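You operate a simulated robot arm through the tools that you are given. There is no shell and no other tool. Be economical: measure what you need, move in short steps, check, and stop when the job is done.

Carry out the task below with a simulated two-armed robot. There is one attempt and no reset: what you move stays moved.

TASK
Pick up the paper roll with one hand, pass it to the other hand and put it on the shelf of the side table. Take the tub labelled "clay" from the middle shelf of the blue shelving and put it on the second shelf from the bottom of the blue shelving. Take the yellow short tube and leave it on the top shelf of the blue shelving. Fetch the blue-spout squeeze bottle from the top of the wooden boxes and stand it on top of the cell there. Take the yellow-banded weight from the free end of the dark bench and put it on top of the green-rim dial. Put the yellow cloth from the free end of the dark bench on the second shelf from the bottom of the blue shelving and the blue cloth on the second shelf from the bottom of the grey shelving. The order is free. Set down upright: paper roll, yellow short tube, blue-spout squeeze bottle.

The check looks at the end state, three seconds after you hand in, the way a careful person would. Anything else that was tipped, shoved, dropped, spilled or broken makes it a failure. Flat cloth is picked up by pressing the open fingertips on it (5 to 10 N) and closing them slowly along it; thin cloth reads only 2 to 8 mm in the jaws.

THE ROBOT
Two 7-joint arms with fingered hands on one trunk, on a base that drives. Base frame: it is fixed to the floor where the robot stands at the start and does not move with it; the origin is under the middle of the robot, x ahead of it, y to its left, z up; the surface under the hand at the start is at about z = 880. Units: mm, degrees, N and s.
The left shoulder is at the start at [60, 138, 847], the right one opposite. With the tool pointing down near the work surface each hand reaches from about 340 to 920 mm from the robot's upright axis, wherever it stands, measured 20 degrees to its own side. Places, roughly: blue-spout squeeze bottle [-1250, 500, 750]; cell [-1000, 500, 750]; cloth [-2250, -250, 1000]; green-rim dial [-5000, -2500, 500]; paper roll (12x12x23 cm) [500, -100, 600]; second shelf of the blue shelving [600, 100, 500]; second shelf of the grey shelving [600, -1200, 500]; shelf of the side table [600, -3400, 300]; top shelf of the blue shelving [600, 100, 1600]; tub [500, 250, 1000]; yellow short tube (5x5x10 cm) [700, 400, 900]; yellow-banded weight [-2000, -500, 1000]. Payload 4 kg a hand.
Tool frame (each hand has its own): the origin (TCP) lies between the finger pads and is the grasp point; the fingertips stand 36 mm ahead of it; z points along the fingers, y is the line along which they close. Largest opening 120 mm; the body of the gripper starts 42 mm behind the TCP. The gripper is a hand of 5 fingers: y runs from the thumb to the fingers, the wrist lies at [-15, -109, -200] in the tool frame, and closing takes about 1.5 s.
Orientation is that of the tool frame in the base frame, as a unit quaternion [x, y, z, w]. With the fingers straight down and the wrist toward the robot, the tool's x, y and z point along [0, 1, 0], [1, 0, 0] and [0, 0, -1] of the base frame.

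THE INTERFACE
- The arms move only by the tool move_arm. It takes "left_motion", "right_motion" or both (then of equal length, played together; a hand with none holds still); each is a list of rows, each an object (a shift or turn left out is 0, a gripper value left out holds the last) with "slide": the shift along the tool's x, y, z in mm, a list of three; "dr": the turn, a rotation vector about the tool's x, y, z in degrees, a list of three. In form: [{"slide": [x, y, z], "dr": [ax, ay, az]}, ...]. A call has 1 to 20 rows; each row shifts and turns the commanded pose from where the row before left it, along the tool's axes as they then stand. "left_claw" and "right_claw" are, for a hand that has rows, the finger opening in mm, from 0 to 120, set as the call begins (left out, the last holds). A row lasts 0.2 s, in which the tool goes at most 50 mm and 8.6 degrees; a call with a longer step from one row to the next is refused whole, and so is a gripper value outside its range. A pose out of reach is approached as far as the arm can. The call stops where the force on the tool passes 40 N (or 10 N more than at its start, if that is more) or the arm is blocked; 0.2 s more then pass. Each finger travels about 153 mm/s and halts on what it meets, pressing with about 29 N; the grip force reading is that of the motor and also rises with nothing between the fingers. The clock runs only during rows and for 0.2 s after the last one: add rows that do not move to give the fingers time. The reply holds the time, the measured pose of the TCP, the force on the tool along the base axes, the opening and the grip force, in the units named above and with some noise, with the torque about the TCP (base axes, N m) and any sound that the robot's microphone picked up.
- Cameras (640 x 400 px; columns grow to the right, rows downward): "scene" is now at [20.7, 69, 1482.7]; the picture's right is [0.79, -0.61, 0.00], its down [-0.41, -0.53, -0.75] and it looks along [0.46, 0.59, -0.66] (base axes); focal length 214 px, centre (320, 200). "left" rides on the left gripper at [-69, -79, -131] in its tool frame; the picture's right is [-0.78, -0.29, 0.55], its down [0.55, -0.73, 0.40] and it looks along [0.29, 0.61, 0.74] (tool axes); focal length 222 px, centre (320, 200). "right" rides on the right gripper at [69, -79, -131] in its tool frame; the picture's right is [-0.78, 0.29, -0.55], its down [-0.55, -0.73, 0.40] and it looks along [-0.29, 0.61, 0.74] (tool axes); focal length 222 px, centre (320, 200). There is no depth. A picture from a camera that has moved, and an enlarged one, comes with that camera's place and axes in the base frame and with its lens.
- get_image(camera): a new picture of that camera. The clock stands still meanwhile.
- move_column(by): slides the trunk up (or, below 0, down) by that many mm; the arms and the scene camera ride with it, the base frame stays. It gives what a move gives, with no picture.
- drive_base(legs): drives the robot by 1 to 6 legs, each [ahead, left, turn to the left] in mm, mm and degrees, along the robot's own axes; the way and the turn of a leg run together, so that a leg with both is an arc; at most 1500 mm and 180 degrees a leg. The arms and the cameras ride along, it lands a little off, and it stops where it bumps. It gives what a move gives.
- preshape(shape, hand): the hand has 5 fingers and takes this shape, open, in about a second: jaw (thumb against the fingers, like two jaws); tri (thumb and two fingers); tip (a fingertip pinch); poke (one finger out to press); point (the index stretched); flat (the hand flat); cup (the hand cupped); fist (a fist). The gripper value then closes the fingers along that shape, each until it touches; the sizes above hold for jaw. It gives what a move gives, with no picture.
- turn_head(pan, tilt): turns the head with the scene camera to pan (to the left, within 86 degrees either way) and tilt (down, from -29 to 69), counted from straight ahead of the robot. It gives what a move gives.
- close_up(camera, box): a new picture of the part [left, top, right, bottom] of that camera's present view, enlarged. The clock stands still meanwhile.
- job_done(): hands the job in; it is judged then, once.

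Go step by step. Nothing tells you exact positions but the pictures and the camera data: compare them with the known pose of the tool, close in by small moves and look again before you grip or let go. The budget is 217 turns and 220 pictures, counting those below and the enlarged ones. Unless the task says otherwise, let go and move clear before handing in, and close with one line.

The tools are called after ">>>" as name(argument=value, ...) on one line, values as JSON. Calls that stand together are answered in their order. move_arm: Moves the arms, as the interface text tells. Its arguments: {"type":"object","properties":{"left_motion":{"type":"array"},"left_claw":{"type":"number"},"right_motion":{"type":"array"},"right_claw":{"type":"number"}},"required":[]} The other tools are called the same way: move_column (by) slides the trunk up or down; preshape (shape, hand) gives the hand a shape; drive_base (legs) drives the base; turn_head (pan, tilt) turns the head that bears the scene camera; get_image (camera) takes a picture; close_up (camera, box) takes an enlarged picture of a part of a camera's view; job_done () hands the job in.

At the start:

```text
t: 0.0
left_tool_pos: [363.2, 326.9, 1000.2]
left_orientation: [0.707, 0.707, 0.0, -0.001]
left_ft_force: [1.0, -0.4, -0.7]
left_ft_torque: [0.01, 0.02, -0.01]
left_opening: 119.6
left_gripper_force: 0.0
left_shape: jaw
right_tool_pos: [484.5, -61.2, 1000.6]
right_orientation: [0.708, 0.707, 0.0, 0.001]
right_ft_force: [-0.8, -0.3, 0.2]
right_ft_torque: [-0.01, -0.02, 0.03]
right_opening: 119.7
right_gripper_force: 0.1
right_shape: jaw
trunk travel left (down, up): [-425.0, 165.0]
robot x, y, heading: [-1.4, -1.9, 0.2]
head pan, tilt: [52.4, 41.6]
```

scene: 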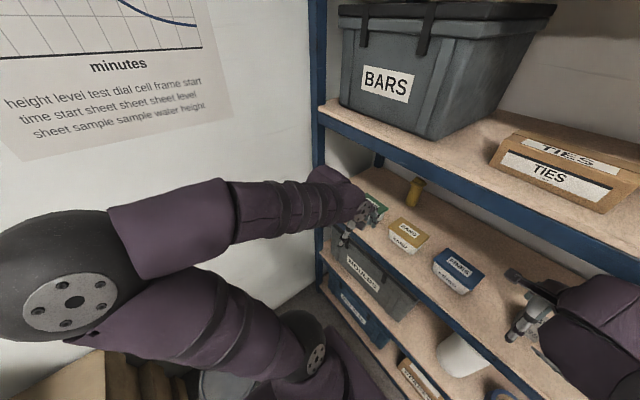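
right: 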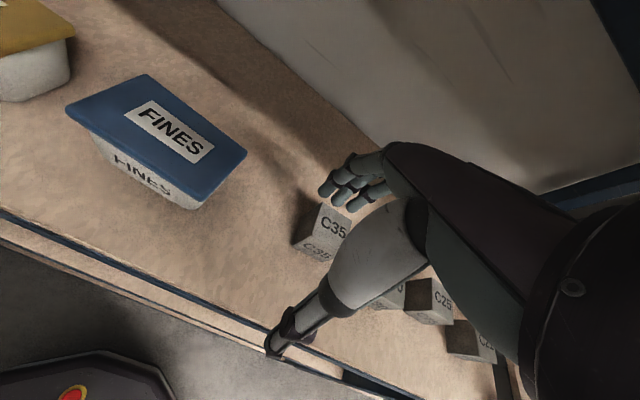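
left: 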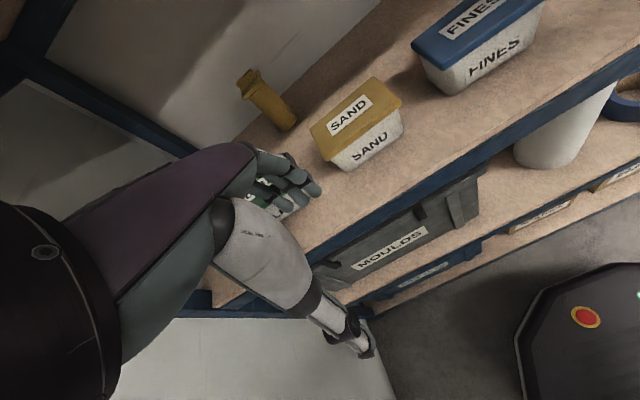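

I see the blue shelving in front with tubs on the middle shelf, the yellow tube behind them and the left hand near a green tub. I'll look around before I move anything.

>>> turn_head(pan=0, tilt=40)

>>> get_image(camera="scene")

>>> turn_head(pan=20, tilt=-10)

>>> get_image(camera="scene")

>>> turn_head(pan=-70, tilt=20)

>>> get_image(camera="scene")

```text
t: 1.2
left_tool_pos: [362.8, 327.8, 1000.2]
left_orientation: [0.707, 0.707, 0.0, 0.001]
left_ft_force: [0.3, 0.0, 0.0]
left_ft_torque: [0.0, -0.01, 0.0]
left_opening: 120.0
left_gripper_force: 0.0
left_shape: jaw
right_tool_pos: [484.5, -60.3, 999.6]
right_orientation: [0.707, 0.708, 0.001, 0.001]
right_ft_force: [-0.3, 0.7, 0.6]
right_ft_torque: [-0.02, -0.03, 0.02]
right_opening: 119.9
right_gripper_force: 0.1
right_shape: jaw
trunk travel left (down, up): [-425.0, 165.0]
robot x, y, heading: [-3.1, -1.1, 0.3]
head pan, tilt: [0.0, 40.0]
```

```text
216 pictures are left
camera scene: at [54.6, 2.6, 1485.1], right [0.0, -1.0, 0.0], down [-0.64, 0.0, -0.77], along [0.77, 0.0, -0.64], focal length 214 px, centre (320, 200)
```

scene: 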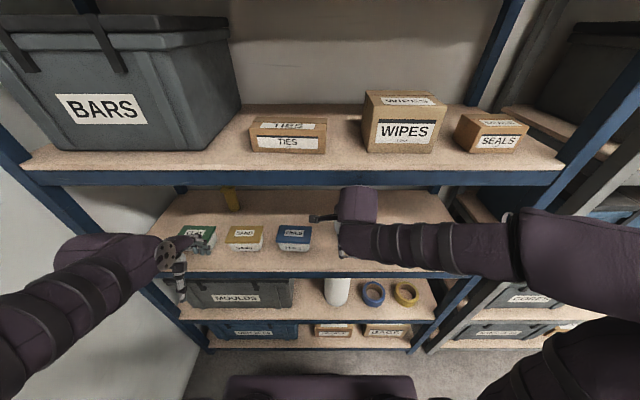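

```text
t: 2.4
left_tool_pos: [362.2, 327.9, 998.9]
left_orientation: [0.707, 0.707, -0.001, 0.0]
left_ft_force: [-0.6, -0.4, -0.2]
left_ft_torque: [-0.01, 0.02, -0.03]
left_opening: 119.8
left_gripper_force: 0.2
left_shape: jaw
right_tool_pos: [484.2, -59.9, 1000.3]
right_orientation: [0.707, 0.707, -0.001, 0.0]
right_ft_force: [-0.3, -0.1, 0.1]
right_ft_torque: [-0.01, 0.01, 0.01]
right_opening: 119.6
right_gripper_force: 0.0
right_shape: jaw
trunk travel left (down, up): [-425.0, 165.0]
robot x, y, heading: [-0.2, 3.0, -0.0]
head pan, tilt: [20.0, -10.0]
```

```text
215 pictures are left
camera scene: at [48.8, 31.4, 1564.0], right [0.34, -0.94, 0.0], down [0.16, 0.06, -0.98], along [0.93, 0.34, 0.17], focal length 214 px, centre (320, 200)
```

scene: 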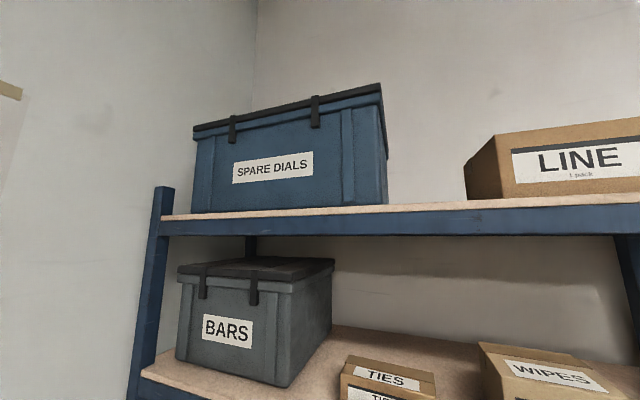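

```text
t: 4.0
left_tool_pos: [363.2, 326.7, 999.7]
left_orientation: [0.707, 0.707, 0.0, 0.0]
left_ft_force: [0.5, -1.3, 0.5]
left_ft_torque: [-0.03, 0.01, 0.04]
left_opening: 119.6
left_gripper_force: 0.0
left_shape: jaw
right_tool_pos: [485.6, -59.8, 1000.7]
right_orientation: [0.707, 0.707, -0.001, 0.0]
right_ft_force: [-0.3, 0.2, -0.3]
right_ft_torque: [-0.02, -0.02, -0.01]
right_opening: 119.7
right_gripper_force: 0.1
right_shape: jaw
trunk travel left (down, up): [-425.0, 165.0]
robot x, y, heading: [-0.1, -0.1, 0.1]
head pan, tilt: [-70.0, 20.0]
```

```text
214 pictures are left
camera scene: at [1.5, -85.0, 1516.6], right [-0.94, -0.34, 0.0], down [-0.12, 0.32, -0.94], along [0.32, -0.88, -0.34], focal length 214 px, centre (320, 200)
```

scene: 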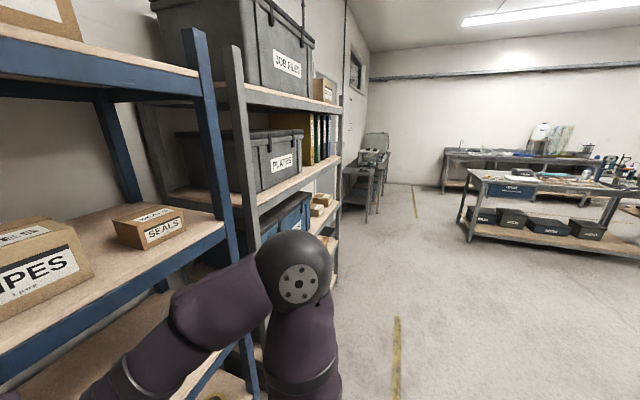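

The shelving's boards are at about z = 150, 530, 880, 1230 and 1600, with front edges near x = 425. I'll look closely at the items.

>>> turn_head(pan=10, tilt=55)

>>> close_up(camera="scene", box=[160, 80, 480, 280])

>>> turn_head(pan=86, tilt=30)

>>> get_image(camera="scene")

```text
t: 5.6
left_tool_pos: [362.3, 326.3, 999.6]
left_orientation: [0.707, 0.707, 0.001, 0.0]
left_ft_force: [-1.1, -0.4, 0.5]
left_ft_torque: [-0.03, -0.02, -0.02]
left_opening: 120.0
left_gripper_force: 0.1
left_shape: jaw
right_tool_pos: [484.4, -60.6, 998.5]
right_orientation: [0.707, 0.707, 0.0, 0.0]
right_ft_force: [-0.3, -0.1, 0.8]
right_ft_torque: [0.0, 0.02, 0.05]
right_opening: 119.8
right_gripper_force: 0.1
right_shape: jaw
trunk travel left (down, up): [-425.0, 165.0]
robot x, y, heading: [-0.6, -0.5, -0.4]
head pan, tilt: [10.0, 55.0]
```

```text
2.00 times, centred on (320, 180) of scene
camera zoom: at [40.6, 15.0, 1464.5], right [0.17, -0.98, 0.0], down [-0.81, -0.14, -0.57], along [0.57, 0.1, -0.82], focal length 429 px, centre (320, 240)
```

zoom: 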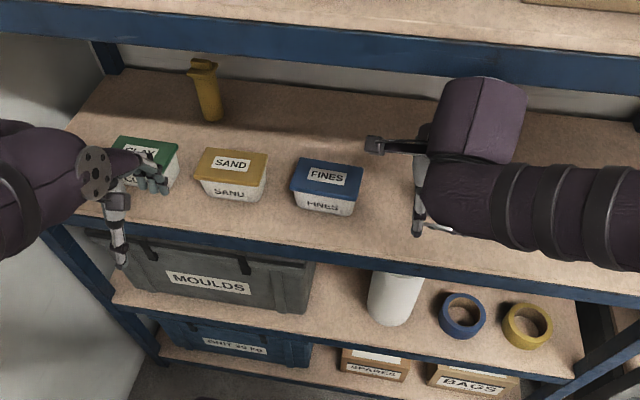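

```text
t: 7.0
left_tool_pos: [362.6, 326.7, 999.7]
left_orientation: [0.707, 0.707, 0.0, -0.001]
left_ft_force: [-0.6, 0.2, -0.6]
left_ft_torque: [-0.03, -0.01, 0.0]
left_opening: 119.7
left_gripper_force: 0.1
left_shape: jaw
right_tool_pos: [484.4, -59.2, 999.1]
right_orientation: [0.707, 0.707, 0.001, 0.0]
right_ft_force: [0.2, -0.7, 0.2]
right_ft_torque: [-0.02, -0.03, 0.0]
right_opening: 119.5
right_gripper_force: 0.2
right_shape: jaw
trunk travel left (down, up): [-425.0, 165.0]
robot x, y, heading: [-1.2, 1.3, 0.1]
head pan, tilt: [85.9, 30.0]
```

```text
212 pictures are left
camera scene: at [-24.0, 92.7, 1500.5], right [1.0, -0.07, 0.0], down [-0.04, -0.5, -0.87], along [0.06, 0.86, -0.5], focal length 214 px, centre (320, 200)
```

scene: 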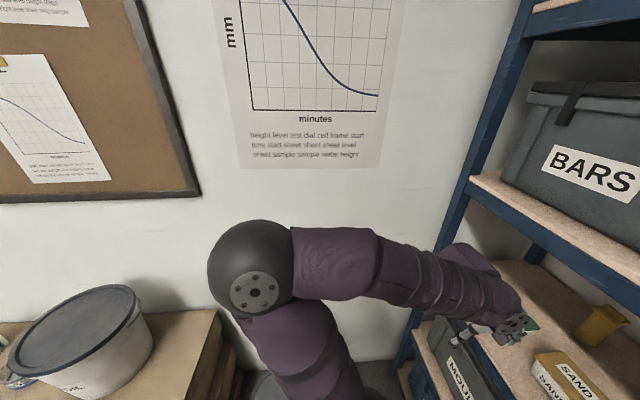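

CLAY is the leftmost tub, at about (534, 401), the tube is at about (725, 360), and the roll is on the second board at about (490, -80). I'll back off and lower the trunk to see the roll.

>>> drive_base(legs=[[-350, 0, 0]])

>>> move_column(by=-250)

>>> turn_head(pan=-10, tilt=40)

>>> get_image(camera="scene")

>>> get_image(camera="right")

```text
t: 9.3
left_tool_pos: [6.7, 326.1, 1000.7]
left_orientation: [0.709, 0.705, 0.0, 0.0]
left_ft_force: [-0.5, 0.3, -0.4]
left_ft_torque: [0.02, -0.02, 0.01]
left_opening: 119.8
left_gripper_force: 0.2
left_shape: jaw
right_tool_pos: [128.3, -60.6, 1000.5]
right_orientation: [0.708, 0.706, 0.0, 0.0]
right_ft_force: [0.1, 0.3, -0.4]
right_ft_torque: [-0.03, 0.03, 0.04]
right_opening: 119.8
right_gripper_force: 0.1
right_shape: jaw
trunk travel left (down, up): [-425.0, 165.0]
robot x, y, heading: [-361.3, 2.1, -0.5]
head pan, tilt: [85.9, 30.0]
```

```text
t: 11.9
left_tool_pos: [6.1, 326.2, 749.7]
left_orientation: [0.708, 0.706, 0.0, 0.0]
left_ft_force: [0.0, -0.3, 0.4]
left_ft_torque: [-0.02, 0.02, -0.01]
left_opening: 119.6
left_gripper_force: 0.0
left_shape: jaw
right_tool_pos: [128.2, -60.7, 750.5]
right_orientation: [0.708, 0.706, 0.001, 0.001]
right_ft_force: [-0.7, 1.1, -0.5]
right_ft_torque: [-0.04, 0.01, 0.02]
right_opening: 119.5
right_gripper_force: 0.1
right_shape: jaw
trunk travel left (down, up): [-175.0, 415.0]
robot x, y, heading: [-356.7, -1.3, -0.1]
head pan, tilt: [85.9, 30.0]
```

```text
t: 13.7
left_tool_pos: [8.3, 325.3, 749.4]
left_orientation: [0.708, 0.706, 0.0, 0.0]
left_ft_force: [-0.1, -0.3, -0.3]
left_ft_torque: [0.0, -0.02, 0.01]
left_opening: 119.6
left_gripper_force: 0.1
left_shape: jaw
right_tool_pos: [128.4, -61.0, 748.8]
right_orientation: [0.708, 0.706, 0.0, 0.0]
right_ft_force: [0.5, -0.4, -0.5]
right_ft_torque: [0.01, 0.0, -0.01]
right_opening: 119.7
right_gripper_force: 0.1
right_shape: jaw
trunk travel left (down, up): [-175.0, 415.0]
robot x, y, heading: [-354.4, -0.3, -0.1]
head pan, tilt: [-10.0, 40.0]
```

```text
211 pictures are left
camera scene: at [-303.1, -11.8, 1235.2], right [-0.18, -0.98, 0.0], down [-0.63, 0.11, -0.77], along [0.75, -0.13, -0.64], focal length 214 px, centre (320, 200)
```

scene: 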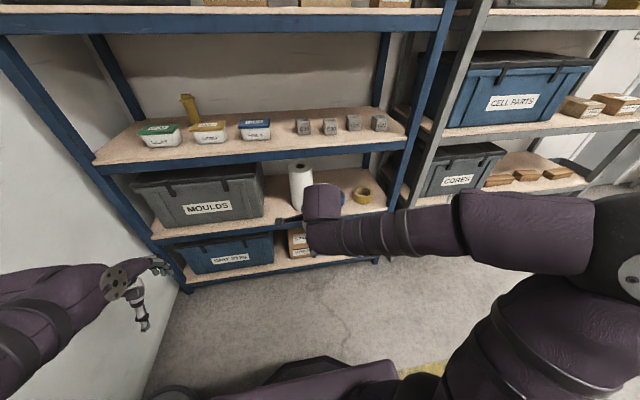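

```text
210 pictures are left
camera right: at [50.2, 8.0, 881.1], right [0.29, -0.79, 0.55], down [-0.74, -0.55, -0.4], along [0.61, -0.29, -0.74], focal length 222 px, centre (320, 200)
```

right: 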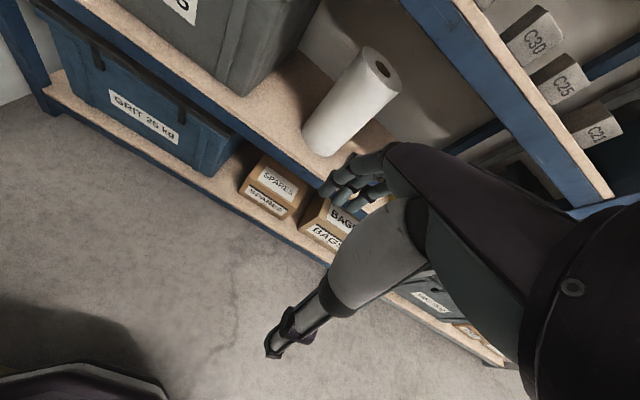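

The roll stands at about (511, -69), roughly 105 mm thick. I'll turn the left hand to fingers forward for the roll and the right hand to fingers left, ready for the handover.

>>> move_arm(left_motion=[{"slide": [0, 40, 0]}, {"slide": [0, 40, 0]}, {"slide": [0, 40, 0]}, {"slide": [0, 30, 0]}, {"dr": [-8.182, 0, 0]}, {"dr": [-8.182, 0, 0]}, {"dr": [-8.182, 0, 0]}, {"dr": [-8.182, 0, 0]}, {"dr": [-8.182, 0, 0]}, {"dr": [-8.182, 0, 0]}, {"dr": [-8.182, 0, 0]}, {"dr": [-8.182, 0, 0]}, {"dr": [-8.182, 0, 0]}, {"dr": [-8.182, 0, 0]}, {"dr": [-8.182, 0, 0]}], right_motion=[{"slide": [-40, -35, 0]}, {"slide": [-40, -35, 0]}, {"slide": [-40, -35, 0]}, {"slide": [-40, -35, 0]}, {"dr": [0, 8.182, 0]}, {"dr": [0, 8.182, 0]}, {"dr": [0, 8.182, 0]}, {"dr": [0, 8.182, 0]}, {"dr": [0, 8.182, 0]}, {"dr": [0, 8.182, 0]}, {"dr": [0, 8.182, 0]}, {"dr": [0, 8.182, 0]}, {"dr": [0, 8.182, 0]}, {"dr": [0, 8.182, 0]}, {"dr": [0, 8.182, 0]}])

>>> move_arm(left_motion=[{"dr": [0, 0, -8.182]}, {"dr": [0, 0, -8.182]}, {"dr": [0, 0, -8.182]}, {"dr": [0, 0, -8.182]}, {"dr": [0, 0, -8.182]}, {"dr": [0, 0, -8.182]}, {"dr": [0, 0, -8.182]}, {"dr": [0, 0, -8.182]}, {"dr": [0, 0, -8.182]}, {"dr": [0, 0, -8.182]}, {"dr": [0, 0, -8.182]}])

>>> get_image(camera="scene")

>>> get_image(camera="left")

```text
refused: row 1 steps farther than a row can; nothing moved
```

```text
t: 15.5
left_tool_pos: [26.5, 270.7, 739.3]
left_orientation: [0.305, 0.95, -0.066, 0.02]
left_ft_force: [-1.0, 0.2, 0.0]
left_ft_torque: [0.0, -0.01, 0.0]
left_opening: 120.0
left_gripper_force: 0.1
left_shape: jaw
right_tool_pos: [127.5, -61.2, 749.6]
right_orientation: [0.708, 0.706, 0.001, 0.0]
right_ft_force: [-0.6, -0.6, -0.3]
right_ft_torque: [0.02, -0.04, 0.02]
right_opening: 119.8
right_gripper_force: 0.1
right_shape: jaw
trunk travel left (down, up): [-175.0, 415.0]
robot x, y, heading: [-355.0, 1.1, -0.3]
head pan, tilt: [-10.0, 40.0]
stopped in row 9 (left hand): the arm was blocked; the commanded pose is now the measured one
```

```text
209 pictures are left
camera scene: at [-303.2, -11.7, 1235.1], right [-0.18, -0.98, 0.0], down [-0.63, 0.11, -0.77], along [0.75, -0.14, -0.64], focal length 214 px, centre (320, 200)
```

scene: 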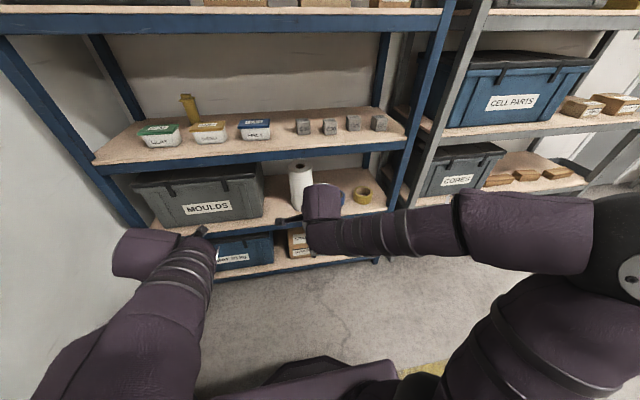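

```text
208 pictures are left
camera left: at [36.2, 183.5, 885.4], right [0.47, -0.76, -0.45], down [-0.87, -0.33, -0.35], along [0.12, 0.56, -0.82], focal length 222 px, centre (320, 200)
```

left: 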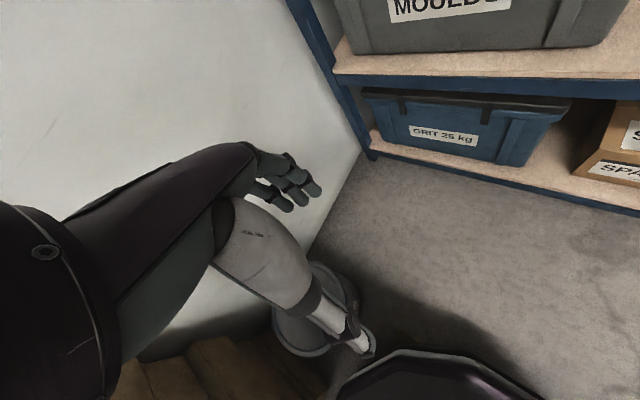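

The first call was refused for too long a step and the second ran into a joint limit. I'll undo that turn, drive a bit to the right for room from the wall, and redo it in order.

>>> move_arm(left_motion=[{"dr": [0, 0, 7.8]}, {"dr": [0, 0, 7.8]}, {"dr": [0, 0, 7.8]}, {"dr": [0, 0, 7.8]}, {"dr": [0, 0, 7.8]}, {"dr": [0, 0, 7.8]}, {"dr": [0, 0, 7.8]}, {"dr": [0, 8, 0]}])

>>> drive_base(legs=[[0, -200, 0]])

>>> move_arm(left_motion=[{"slide": [0, 40, 0]}, {"slide": [0, 40, 0]}, {"slide": [0, 40, 0]}, {"slide": [0, 30, 0]}, {"dr": [-8.182, 0, 0]}, {"dr": [-8.182, 0, 0]}, {"dr": [-8.182, 0, 0]}, {"dr": [-8.182, 0, 0]}, {"dr": [-8.182, 0, 0]}, {"dr": [-8.182, 0, 0]}, {"dr": [-8.182, 0, 0]}, {"dr": [-8.182, 0, 0]}, {"dr": [-8.182, 0, 0]}, {"dr": [-8.182, 0, 0]}, {"dr": [-8.182, 0, 0]}], right_motion=[{"slide": [-35, -30, 0]}, {"slide": [-35, -30, 0]}, {"slide": [-35, -30, 0]}, {"slide": [-35, -30, 0]}, {"dr": [0, 8.182, 0]}, {"dr": [0, 8.182, 0]}, {"dr": [0, 8.182, 0]}, {"dr": [0, 8.182, 0]}, {"dr": [0, 8.182, 0]}, {"dr": [0, 8.182, 0]}, {"dr": [0, 8.182, 0]}, {"dr": [0, 8.182, 0]}, {"dr": [0, 8.182, 0]}, {"dr": [0, 8.182, 0]}, {"dr": [0, 8.182, 0]}])

>>> get_image(camera="scene")

```text
t: 17.3
left_tool_pos: [25.7, 271.4, 739.7]
left_orientation: [0.709, 0.706, 0.0, -0.001]
left_ft_force: [-0.4, -1.0, -0.2]
left_ft_torque: [0.01, 0.01, -0.03]
left_opening: 120.1
left_gripper_force: 0.0
left_shape: jaw
right_tool_pos: [128.1, -60.5, 749.6]
right_orientation: [0.709, 0.706, -0.001, -0.001]
right_ft_force: [0.0, 0.8, 0.4]
right_ft_torque: [0.01, 0.03, 0.0]
right_opening: 119.5
right_gripper_force: 0.2
right_shape: jaw
trunk travel left (down, up): [-175.0, 415.0]
robot x, y, heading: [-354.2, 1.0, -0.2]
head pan, tilt: [-10.0, 40.0]
```

```text
t: 18.9
left_tool_pos: [25.6, 72.5, 739.7]
left_orientation: [0.708, 0.706, 0.001, 0.0]
left_ft_force: [-0.6, -0.3, 0.2]
left_ft_torque: [0.01, 0.01, 0.0]
left_opening: 119.6
left_gripper_force: 0.0
left_shape: jaw
right_tool_pos: [127.4, -259.9, 748.9]
right_orientation: [0.708, 0.706, 0.0, 0.0]
right_ft_force: [-0.1, 0.3, 0.0]
right_ft_torque: [0.01, 0.01, -0.02]
right_opening: 119.6
right_gripper_force: 0.1
right_shape: jaw
trunk travel left (down, up): [-175.0, 415.0]
robot x, y, heading: [-357.5, -198.9, -0.2]
head pan, tilt: [-10.0, 40.0]
```

```text
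t: 22.1
left_tool_pos: [81.7, 130.4, 1031.6]
left_orientation: [0.537, 0.53, 0.476, 0.452]
left_ft_force: [0.2, 0.1, -0.3]
left_ft_torque: [-0.03, 0.05, -0.01]
left_opening: 120.0
left_gripper_force: 0.0
left_shape: jaw
left hand out of reach, approached as far as the arm can: row 5, 6, 7, 11, 12, 13, 14, 15
right_tool_pos: [6.1, -400.2, 749.2]
right_orientation: [0.501, 0.499, 0.502, -0.498]
right_ft_force: [-0.5, 0.6, 0.1]
right_ft_torque: [-0.01, -0.02, 0.0]
right_opening: 119.7
right_gripper_force: 0.0
right_shape: jaw
right hand out of reach, approached as far as the arm can: row 2
trunk travel left (down, up): [-175.0, 415.0]
robot x, y, heading: [-357.9, -199.7, -0.1]
head pan, tilt: [-10.0, 40.0]
```

```text
207 pictures are left
camera scene: at [-303.8, -210.5, 1235.1], right [-0.18, -0.98, 0.0], down [-0.63, 0.11, -0.77], along [0.75, -0.14, -0.64], focal length 214 px, centre (320, 200)
```

scene: 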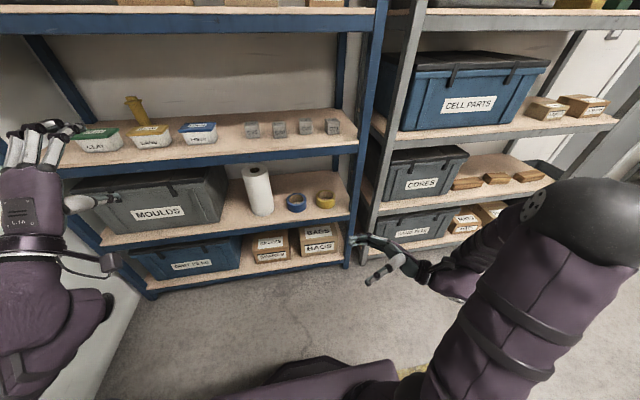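

The right hand is set with fingers to the left. The left one now points forward but strained upward, so I'll roll it to thumb-right, which should free it.

>>> move_arm(left_motion=[{"dr": [0, 0, -8.182]}, {"dr": [0, 0, -8.182]}, {"dr": [0, 0, -8.182]}, {"dr": [0, 0, -8.182]}, {"dr": [0, 0, -8.182]}, {"dr": [0, 0, -8.182]}, {"dr": [0, 0, -8.182]}, {"dr": [0, 0, -8.182]}, {"dr": [0, 0, -8.182]}, {"dr": [0, 0, -8.182]}, {"dr": [0, 0, -8.182]}, {"dr": [0, 0, 0]}])

>>> get_image(camera="scene")

>>> get_image(camera="left")

```text
t: 24.7
left_tool_pos: [63.1, 146.5, 1068.7]
left_orientation: [0.0, 0.743, 0.018, 0.669]
left_ft_force: [-0.8, -0.3, -0.1]
left_ft_torque: [0.0, 0.01, 0.03]
left_opening: 119.8
left_gripper_force: 0.0
left_shape: jaw
left hand out of reach, approached as far as the arm can: row 1, 2, 3, 4
right_tool_pos: [6.2, -399.8, 749.4]
right_orientation: [0.501, 0.499, 0.501, -0.499]
right_ft_force: [-0.1, 0.0, 0.9]
right_ft_torque: [0.01, 0.01, 0.0]
right_opening: 119.9
right_gripper_force: 0.1
right_shape: jaw
trunk travel left (down, up): [-175.0, 415.0]
robot x, y, heading: [-352.2, -202.7, -0.2]
head pan, tilt: [-10.0, 40.0]
```

```text
206 pictures are left
camera scene: at [-303.8, -210.6, 1235.1], right [-0.18, -0.98, 0.0], down [-0.63, 0.11, -0.77], along [0.75, -0.14, -0.64], focal length 214 px, centre (320, 200)
```

scene: 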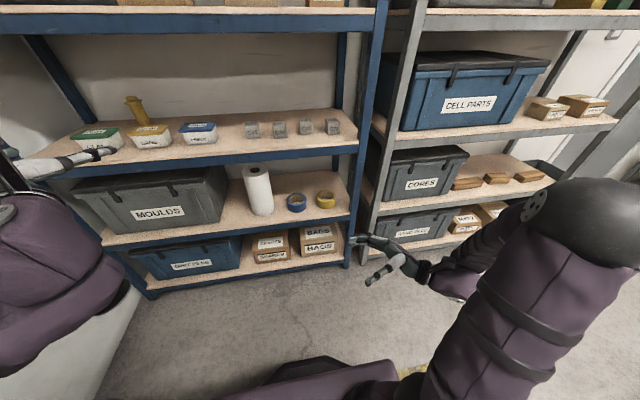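

```text
205 pictures are left
camera left: at [-59.1, 62.0, 1151.1], right [0.63, -0.29, 0.72], down [0.36, -0.71, -0.61], along [0.69, 0.64, -0.35], focal length 222 px, centre (320, 200)
```

left: 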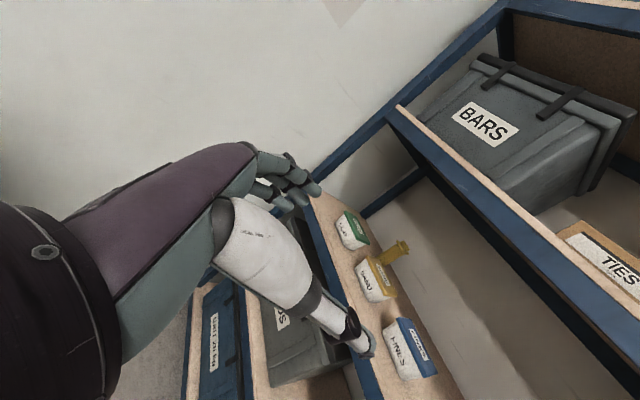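

The left hand now points forward with the thumb on the right. I'll level it and bring it down in front of the roll.

>>> move_arm(left_motion=[{"dr": [0, -6, 0]}, {"slide": [41, -24, 0]}, {"slide": [41, -24, 0]}, {"slide": [41, -24, 0]}, {"slide": [41, -24, 0]}, {"slide": [41, -24, 0]}, {"slide": [41, -24, 0]}, {"slide": [41, -24, 0]}, {"slide": [41, -24, 0]}, {"slide": [41, -24, 0]}, {"slide": [0, 0, 0]}])

>>> get_image(camera="scene")

>>> get_image(camera="left")

```text
t: 27.1
left_tool_pos: [163.3, 93.6, 930.6]
left_orientation: [0.003, 0.709, 0.017, 0.705]
left_ft_force: [0.1, 0.0, -0.7]
left_ft_torque: [0.02, 0.03, -0.03]
left_opening: 119.6
left_gripper_force: 0.0
left_shape: jaw
left hand out of reach, approached as far as the arm can: row 2, 3, 4, 5, 6, 7, 8, 9, 10
right_tool_pos: [6.4, -401.1, 749.1]
right_orientation: [0.501, 0.499, 0.5, -0.5]
right_ft_force: [-1.1, -0.1, -0.8]
right_ft_torque: [0.01, -0.01, 0.02]
right_opening: 119.9
right_gripper_force: 0.1
right_shape: jaw
trunk travel left (down, up): [-175.0, 415.0]
robot x, y, heading: [-359.2, -197.3, -0.3]
head pan, tilt: [-10.0, 40.0]
```

```text
204 pictures are left
camera scene: at [-303.7, -210.5, 1235.1], right [-0.18, -0.98, 0.0], down [-0.63, 0.11, -0.77], along [0.75, -0.14, -0.64], focal length 214 px, centre (320, 200)
```

scene: 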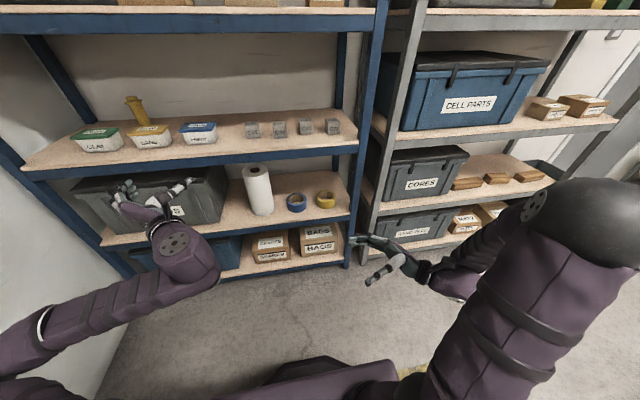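

```text
203 pictures are left
camera left: at [33.2, 8.7, 1000.8], right [0.56, -0.3, 0.77], down [0.41, -0.71, -0.57], along [0.72, 0.63, -0.27], focal length 222 px, centre (320, 200)
```

left: 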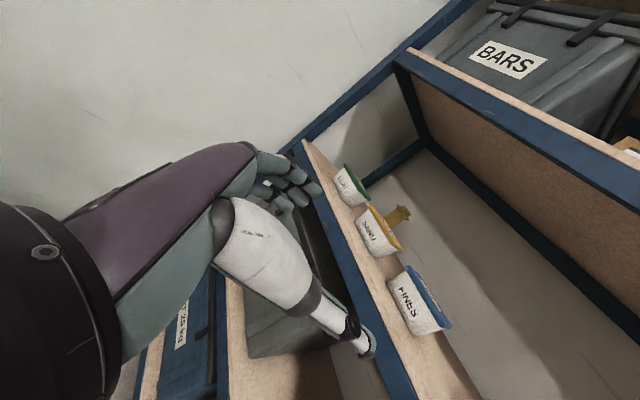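

The target is too close to the shoulder for this pose. I'll push it forward in the open space in front of the shelving.

>>> move_arm(left_motion=[{"slide": [0, 0, 45]}, {"slide": [0, 0, 45]}, {"slide": [0, 0, 45]}, {"slide": [0, 0, 40]}, {"slide": [0, 0, 0]}, {"slide": [0, 0, 0]}])

```text
t: 28.5
left_tool_pos: [328.4, 103.6, 970.0]
left_orientation: [0.001, 0.71, 0.017, 0.704]
left_ft_force: [0.6, 0.6, 0.7]
left_ft_torque: [0.04, 0.01, -0.03]
left_opening: 119.9
left_gripper_force: 0.0
left_shape: jaw
left hand out of reach, approached as far as the arm can: row 1, 2, 3, 4
right_tool_pos: [7.3, -400.3, 749.2]
right_orientation: [0.5, 0.5, 0.501, -0.499]
right_ft_force: [-0.6, -0.1, 0.3]
right_ft_torque: [0.01, 0.03, 0.01]
right_opening: 120.0
right_gripper_force: 0.2
right_shape: jaw
trunk travel left (down, up): [-175.0, 415.0]
robot x, y, heading: [-357.8, -200.1, -0.4]
head pan, tilt: [-10.0, 40.0]
```

>>> move_arm(left_motion=[{"slide": [40, 0, 0]}, {"slide": [40, 0, 0]}, {"slide": [40, 0, 0]}, {"slide": [40, 0, 0]}, {"slide": [40, 0, 0]}, {"slide": [40, 0, 0]}, {"slide": [0, 0, 0]}])

>>> get_image(camera="scene")

```text
t: 30.1
left_tool_pos: [295.3, 126.8, 946.2]
left_orientation: [0.001, 0.719, 0.014, 0.695]
left_ft_force: [-1.6, -0.5, -0.3]
left_ft_torque: [-0.02, -0.03, 0.0]
left_opening: 120.1
left_gripper_force: 0.0
left_shape: jaw
left hand out of reach, approached as far as the arm can: row 1, 2, 3, 4, 5, 6
right_tool_pos: [6.2, -400.7, 748.6]
right_orientation: [0.501, 0.499, 0.501, -0.499]
right_ft_force: [0.3, 0.7, -0.5]
right_ft_torque: [0.0, 0.02, 0.0]
right_opening: 119.8
right_gripper_force: 0.0
right_shape: jaw
trunk travel left (down, up): [-175.0, 415.0]
robot x, y, heading: [-356.8, -198.2, -0.4]
head pan, tilt: [-10.0, 40.0]
```

```text
202 pictures are left
camera scene: at [-303.8, -210.4, 1235.1], right [-0.18, -0.98, 0.0], down [-0.63, 0.11, -0.77], along [0.75, -0.14, -0.64], focal length 214 px, centre (320, 200)
```

scene: 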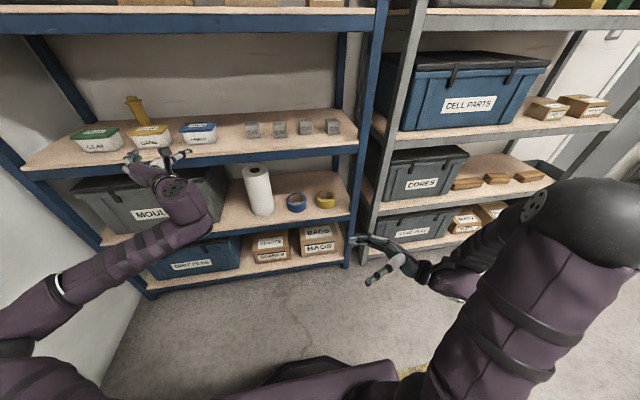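

The arm is at a joint limit with the fingers straight ahead. A yaw of 45° to the right puts the wrist straight behind the roll, which is more natural, so I'll back off and yaw.

>>> move_arm(left_motion=[{"slide": [0, 0, -40]}, {"slide": [0, 0, -40]}, {"dr": [7.5, 0, 0]}, {"dr": [7.5, 0, 0]}, {"dr": [7.5, 0, 0]}, {"dr": [7.5, 0, 0]}, {"dr": [7.5, 0, 0]}, {"dr": [7.5, 0, 0]}, {"slide": [0, 0, 0]}, {"slide": [40, 0, 0]}, {"slide": [40, 0, 0]}, {"slide": [40, 0, 0]}, {"slide": [40, 0, 0]}, {"slide": [40, 0, 0]}, {"slide": [0, 0, 0]}])

>>> get_image(camera="scene")

```text
t: 33.3
left_tool_pos: [208.4, 156.6, 796.8]
left_orientation: [0.274, 0.666, -0.259, 0.644]
left_ft_force: [0.6, 0.5, 0.4]
left_ft_torque: [0.01, -0.01, -0.02]
left_opening: 120.0
left_gripper_force: 0.0
left_shape: jaw
left hand out of reach, approached as far as the arm can: row 1, 13, 14
right_tool_pos: [7.1, -399.4, 750.0]
right_orientation: [0.501, 0.499, 0.501, -0.499]
right_ft_force: [-0.4, -0.6, -0.5]
right_ft_torque: [-0.01, -0.02, 0.02]
right_opening: 120.0
right_gripper_force: 0.2
right_shape: jaw
trunk travel left (down, up): [-175.0, 415.0]
robot x, y, heading: [-356.4, -199.2, -0.2]
head pan, tilt: [-10.0, 40.0]
```

```text
201 pictures are left
camera scene: at [-303.7, -210.4, 1235.1], right [-0.18, -0.98, 0.0], down [-0.63, 0.11, -0.77], along [0.75, -0.14, -0.64], focal length 214 px, centre (320, 200)
```

scene: 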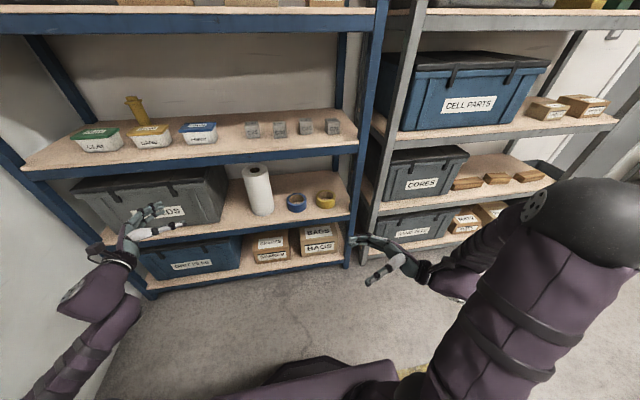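

Good. Lowering the trunk keeps this arm pose and sets the height, and then I'll drive to the pre-approach point.

>>> move_column(by=-105)

>>> drive_base(legs=[[170, -110, 0]])

>>> get_image(camera="left")

>>> get_image(camera="scene")

```text
t: 34.6
left_tool_pos: [208.2, 156.1, 692.7]
left_orientation: [0.274, 0.666, -0.259, 0.644]
left_ft_force: [0.7, 0.4, -0.3]
left_ft_torque: [0.03, 0.01, 0.04]
left_opening: 119.9
left_gripper_force: 0.1
left_shape: jaw
right_tool_pos: [6.4, -400.3, 644.9]
right_orientation: [0.501, 0.499, 0.501, -0.499]
right_ft_force: [0.5, 0.0, 0.3]
right_ft_torque: [-0.03, -0.01, -0.01]
right_opening: 120.0
right_gripper_force: 0.0
right_shape: jaw
trunk travel left (down, up): [-70.0, 520.0]
robot x, y, heading: [-357.8, -197.7, -0.0]
head pan, tilt: [-10.0, 40.0]
```

```text
t: 36.3
left_tool_pos: [380.3, 47.3, 692.7]
left_orientation: [0.273, 0.666, -0.258, 0.644]
left_ft_force: [0.8, -0.5, -1.4]
left_ft_torque: [0.03, 0.02, 0.01]
left_opening: 119.9
left_gripper_force: 0.1
left_shape: jaw
right_tool_pos: [178.1, -509.2, 643.9]
right_orientation: [0.501, 0.499, 0.501, -0.499]
right_ft_force: [-0.5, -0.7, 0.6]
right_ft_torque: [0.01, -0.02, -0.01]
right_opening: 119.5
right_gripper_force: 0.0
right_shape: jaw
trunk travel left (down, up): [-70.0, 520.0]
robot x, y, heading: [-185.6, -308.3, -0.1]
head pan, tilt: [-10.0, 40.0]
```

```text
200 pictures are left
camera left: at [231.8, 78.8, 767.9], right [0.2, -0.61, 0.76], down [-0.24, -0.79, -0.57], along [0.95, -0.07, -0.31], focal length 222 px, centre (320, 200)
```

left: 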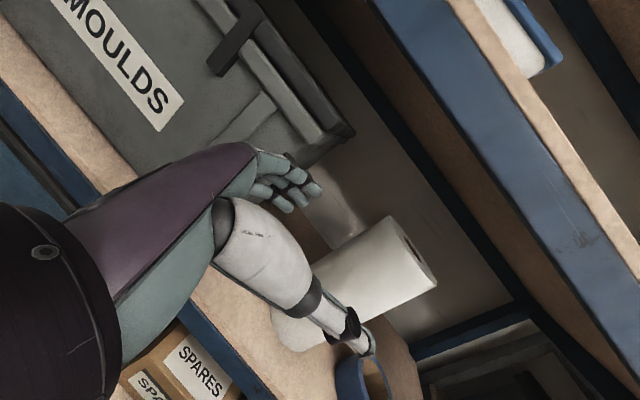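

```text
199 pictures are left
camera scene: at [-132.2, -319.7, 1130.1], right [-0.18, -0.98, 0.0], down [-0.63, 0.11, -0.77], along [0.75, -0.14, -0.64], focal length 214 px, centre (320, 200)
```

scene: 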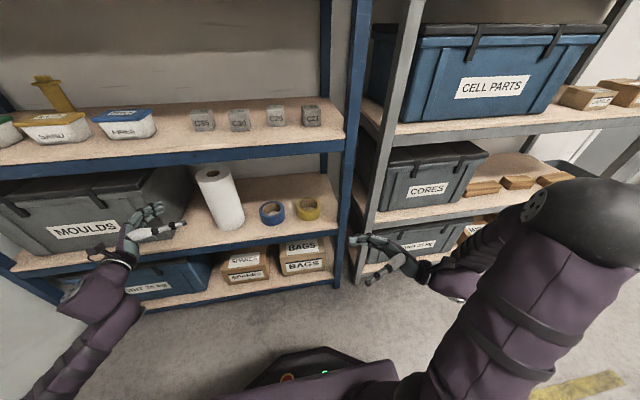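

>>> close_up(camera="left", box=[260, 180, 480, 360])

>>> close_up(camera="scene", box=[80, 120, 340, 290])

```text
2.22 times, centred on (370, 270) of left
camera zoom: at [231.8, 78.8, 767.9], right [0.2, -0.61, 0.76], down [-0.24, -0.79, -0.57], along [0.95, -0.07, -0.31], focal length 494 px, centre (209, 44)
```

zoom: 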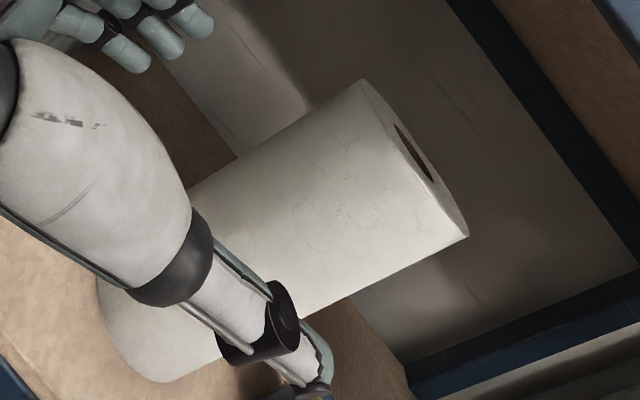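

```text
2.35 times, centred on (210, 205) of scene
camera zoom: at [-132.2, -319.7, 1130.1], right [-0.18, -0.98, 0.0], down [-0.63, 0.11, -0.77], along [0.75, -0.14, -0.64], focal length 505 px, centre (579, 188)
```

zoom: 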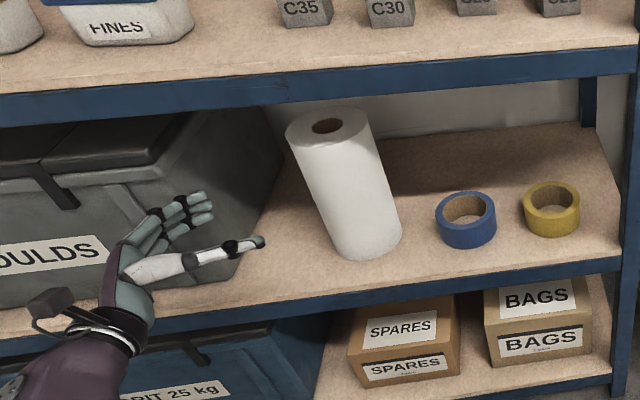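

The roll is about 108 mm thick with its centre near (513, -82), nearly exactly along the hand's approach line and 185 mm ahead. I'll advance 85 and check the centring.

>>> move_arm(left_motion=[{"slide": [0, 0, 30]}, {"slide": [0, 0, 30]}, {"slide": [0, 0, 25]}, {"slide": [0, 0, 0]}], left_claw=120)

>>> close_up(camera="left", box=[200, 100, 480, 360])

>>> close_up(camera="scene", box=[80, 120, 340, 290])

```text
t: 37.3
left_tool_pos: [441.3, -0.8, 712.0]
left_orientation: [0.274, 0.668, -0.26, 0.641]
left_ft_force: [-0.3, 0.6, -0.5]
left_ft_torque: [-0.02, 0.03, 0.01]
left_opening: 120.4
left_gripper_force: 0.0
left_shape: jaw
left hand out of reach, approached as far as the arm can: row 1, 2, 3
right_tool_pos: [179.6, -508.5, 644.2]
right_orientation: [0.501, 0.5, 0.5, -0.499]
right_ft_force: [-0.3, -0.3, -0.1]
right_ft_torque: [0.02, -0.01, 0.03]
right_opening: 119.6
right_gripper_force: 0.1
right_shape: jaw
trunk travel left (down, up): [-70.0, 520.0]
robot x, y, heading: [-184.8, -305.4, -0.3]
head pan, tilt: [-10.0, 40.0]
```

```text
1.54 times, centred on (340, 230) of left
camera zoom: at [293.0, 30.7, 789.2], right [0.21, -0.62, 0.76], down [-0.25, -0.78, -0.57], along [0.95, -0.07, -0.32], focal length 342 px, centre (289, 154)
```

zoom: 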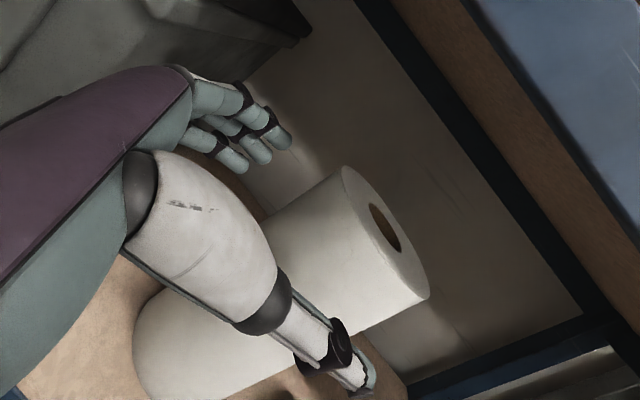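

```text
2.35 times, centred on (210, 205) of scene
camera zoom: at [-132.2, -319.7, 1130.1], right [-0.18, -0.98, 0.0], down [-0.63, 0.11, -0.77], along [0.75, -0.14, -0.64], focal length 505 px, centre (579, 188)
```

zoom: 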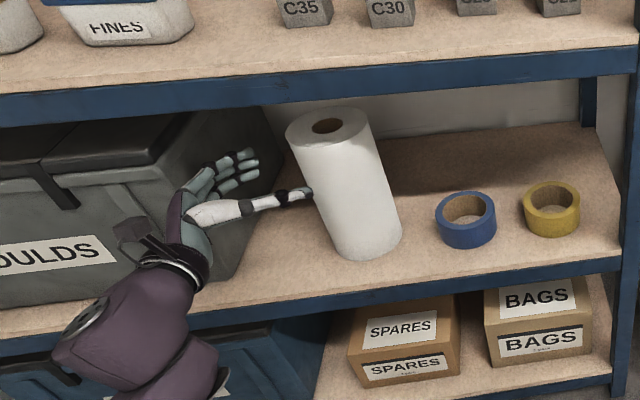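

The arm lifts as it extends, so I'll use the base for the approach. The better fix is (535, -73), so I'll lower the trunk 70 and shift a little.

>>> move_column(by=-68)

>>> drive_base(legs=[[25, -5, 0]])

>>> close_up(camera="left", box=[200, 100, 480, 360])

>>> close_up(camera="scene", box=[100, 120, 300, 250])

```text
t: 38.3
left_tool_pos: [440.6, -0.9, 644.5]
left_orientation: [0.275, 0.667, -0.262, 0.641]
left_ft_force: [0.2, -0.1, -0.7]
left_ft_torque: [-0.01, -0.03, 0.01]
left_opening: 119.7
left_gripper_force: 0.0
left_shape: jaw
right_tool_pos: [178.3, -509.3, 577.3]
right_orientation: [0.501, 0.499, 0.501, -0.499]
right_ft_force: [0.1, 0.3, 0.2]
right_ft_torque: [-0.03, 0.01, -0.02]
right_opening: 119.9
right_gripper_force: 0.1
right_shape: jaw
trunk travel left (down, up): [-2.0, 588.0]
robot x, y, heading: [-184.7, -306.8, 0.0]
head pan, tilt: [-10.0, 40.0]
```

```text
t: 39.1
left_tool_pos: [465.7, -5.5, 645.2]
left_orientation: [0.275, 0.668, -0.261, 0.641]
left_ft_force: [-0.1, 0.4, 0.8]
left_ft_torque: [-0.01, 0.01, -0.02]
left_opening: 120.1
left_gripper_force: 0.1
left_shape: jaw
right_tool_pos: [203.6, -514.1, 576.2]
right_orientation: [0.501, 0.499, 0.5, -0.499]
right_ft_force: [-0.4, 0.8, 0.3]
right_ft_torque: [0.01, 0.0, 0.02]
right_opening: 120.1
right_gripper_force: 0.1
right_shape: jaw
trunk travel left (down, up): [-2.0, 588.0]
robot x, y, heading: [-164.5, -315.7, -0.5]
head pan, tilt: [-10.0, 40.0]
```

```text
1.54 times, centred on (340, 230) of left
camera zoom: at [317.6, 25.7, 721.1], right [0.21, -0.62, 0.76], down [-0.25, -0.78, -0.57], along [0.95, -0.07, -0.32], focal length 342 px, centre (289, 154)
```

zoom: 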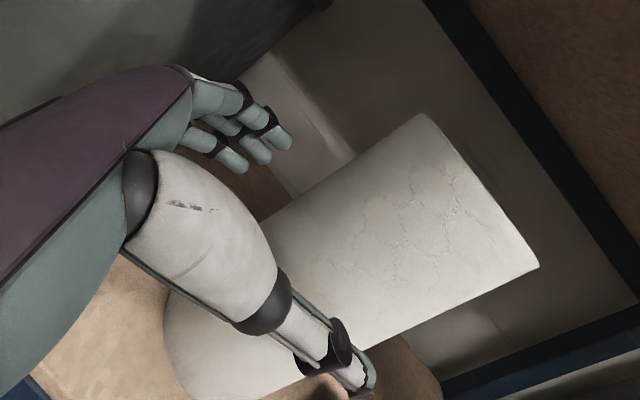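

```text
3.08 times, centred on (200, 185) of scene
camera zoom: at [-107.5, -324.8, 1062.1], right [-0.18, -0.98, 0.0], down [-0.63, 0.11, -0.77], along [0.75, -0.14, -0.64], focal length 660 px, centre (689, 246)
```

zoom: 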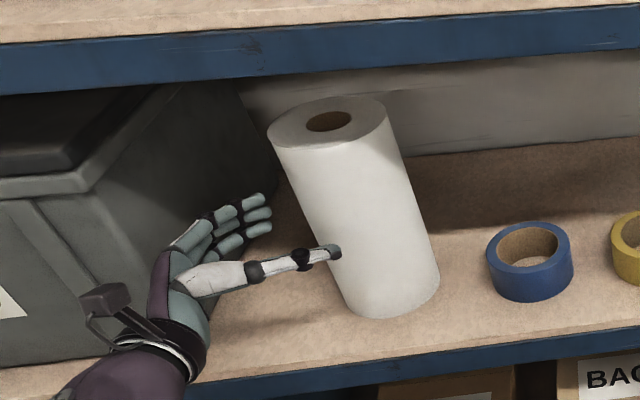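

The roll's axis is about 101 mm straight ahead of the TCP and centred between the fingers. I'll drive along the tool direction in two steps.

>>> drive_base(legs=[[29, -28, 0]])

>>> get_image(camera="left")

>>> close_up(camera="scene", box=[100, 120, 300, 250])

```text
t: 40.0
left_tool_pos: [492.7, -33.9, 645.6]
left_orientation: [0.274, 0.668, -0.262, 0.641]
left_ft_force: [-0.3, -0.3, 0.2]
left_ft_torque: [-0.01, 0.02, 0.0]
left_opening: 119.9
left_gripper_force: 0.2
left_shape: jaw
right_tool_pos: [232.5, -543.0, 576.7]
right_orientation: [0.501, 0.499, 0.501, -0.499]
right_ft_force: [-0.2, -0.4, -0.2]
right_ft_torque: [0.01, -0.03, -0.05]
right_opening: 119.8
right_gripper_force: 0.0
right_shape: jaw
trunk travel left (down, up): [-2.0, 588.0]
robot x, y, heading: [-132.0, -339.3, -0.3]
head pan, tilt: [-10.0, 40.0]
```

```text
192 pictures are left
camera left: at [346.7, -2.6, 721.1], right [0.21, -0.62, 0.76], down [-0.25, -0.78, -0.57], along [0.95, -0.07, -0.32], focal length 222 px, centre (320, 200)
```

left: 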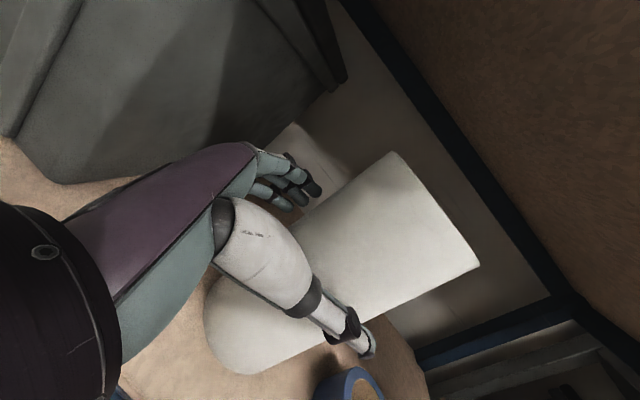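

```text
3.08 times, centred on (200, 185) of scene
camera zoom: at [-78.5, -352.8, 1062.1], right [-0.18, -0.98, 0.0], down [-0.63, 0.11, -0.77], along [0.75, -0.14, -0.64], focal length 660 px, centre (689, 246)
```

zoom: 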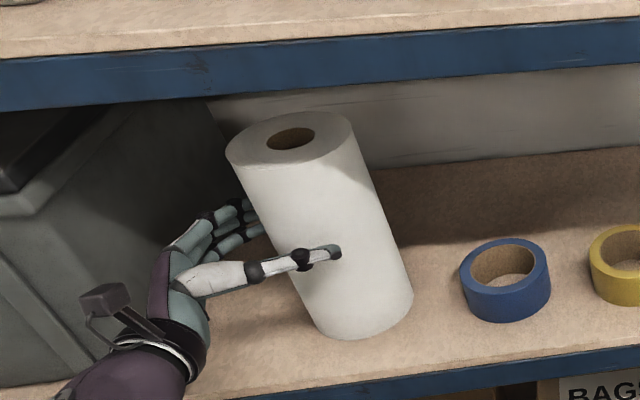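

Centred so far, so I'll go on 40 mm.

>>> drive_base(legs=[[29, -28, 0]])

>>> get_image(camera="left")

>>> close_up(camera="scene", box=[100, 120, 300, 250])

```text
t: 40.9
left_tool_pos: [522.2, -62.9, 644.3]
left_orientation: [0.275, 0.667, -0.261, 0.641]
left_ft_force: [-1.4, 0.6, -0.8]
left_ft_torque: [0.02, 0.0, -0.02]
left_opening: 120.0
left_gripper_force: 0.1
left_shape: jaw
right_tool_pos: [261.0, -571.4, 577.6]
right_orientation: [0.501, 0.498, 0.502, -0.499]
right_ft_force: [-0.2, -0.2, 0.8]
right_ft_torque: [-0.03, -0.01, 0.03]
right_opening: 119.8
right_gripper_force: 0.1
right_shape: jaw
trunk travel left (down, up): [-2.0, 588.0]
robot x, y, heading: [-101.5, -367.7, -0.7]
head pan, tilt: [-10.0, 40.0]
```

```text
190 pictures are left
camera left: at [375.3, -30.9, 721.1], right [0.21, -0.62, 0.76], down [-0.25, -0.78, -0.57], along [0.95, -0.07, -0.32], focal length 222 px, centre (320, 200)
```

left: 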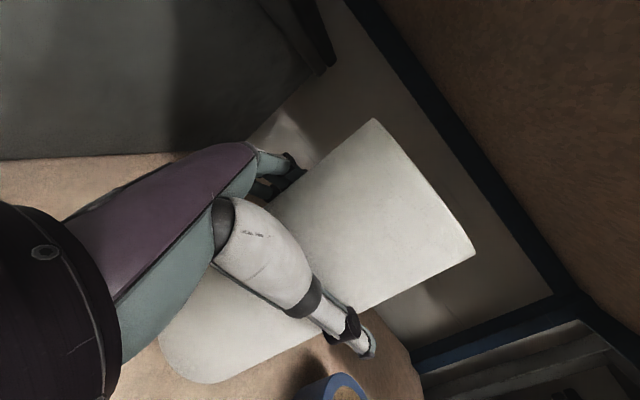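

```text
3.08 times, centred on (200, 185) of scene
camera zoom: at [-50.1, -380.9, 1062.1], right [-0.18, -0.98, 0.0], down [-0.63, 0.11, -0.77], along [0.75, -0.14, -0.64], focal length 660 px, centre (689, 246)
```

zoom: 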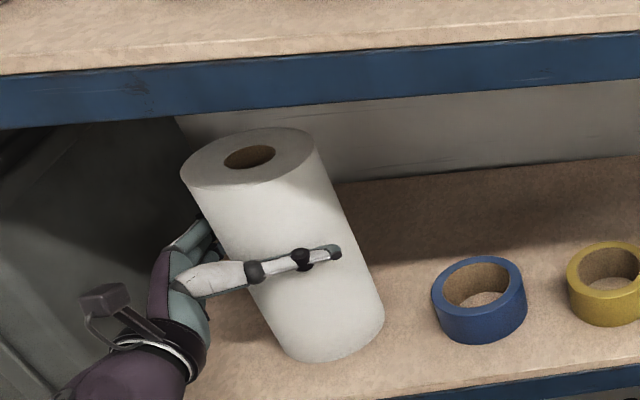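

The hand now encloses the roll without touching it. I'll close.

>>> move_arm(left_motion=[{}, {}, {}, {}, {}, {}, {}, {}, {}], left_claw=70)

>>> close_up(camera="scene", box=[100, 120, 300, 250])

```text
t: 42.9
left_tool_pos: [523.7, -62.9, 644.4]
left_orientation: [0.274, 0.668, -0.261, 0.641]
left_ft_force: [-0.5, 0.4, 1.9]
left_ft_torque: [0.11, -0.07, 0.0]
left_opening: 108.6
left_gripper_force: 28.9
left_shape: jaw
right_tool_pos: [260.7, -570.1, 576.8]
right_orientation: [0.501, 0.498, 0.501, -0.499]
right_ft_force: [-0.3, 0.1, 0.0]
right_ft_torque: [-0.01, 0.01, 0.0]
right_opening: 119.9
right_gripper_force: 0.1
right_shape: jaw
trunk travel left (down, up): [-2.0, 588.0]
robot x, y, heading: [-105.0, -367.6, -0.5]
head pan, tilt: [-10.0, 40.0]
```

```text
3.08 times, centred on (200, 185) of scene
camera zoom: at [-50.2, -381.0, 1062.2], right [-0.18, -0.98, 0.0], down [-0.63, 0.11, -0.77], along [0.75, -0.14, -0.64], focal length 660 px, centre (689, 246)
```

zoom: 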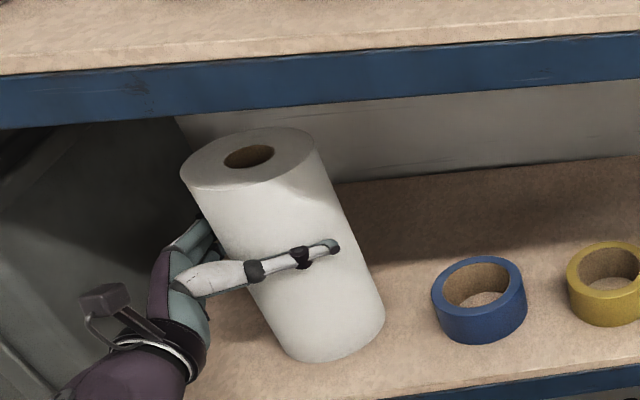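

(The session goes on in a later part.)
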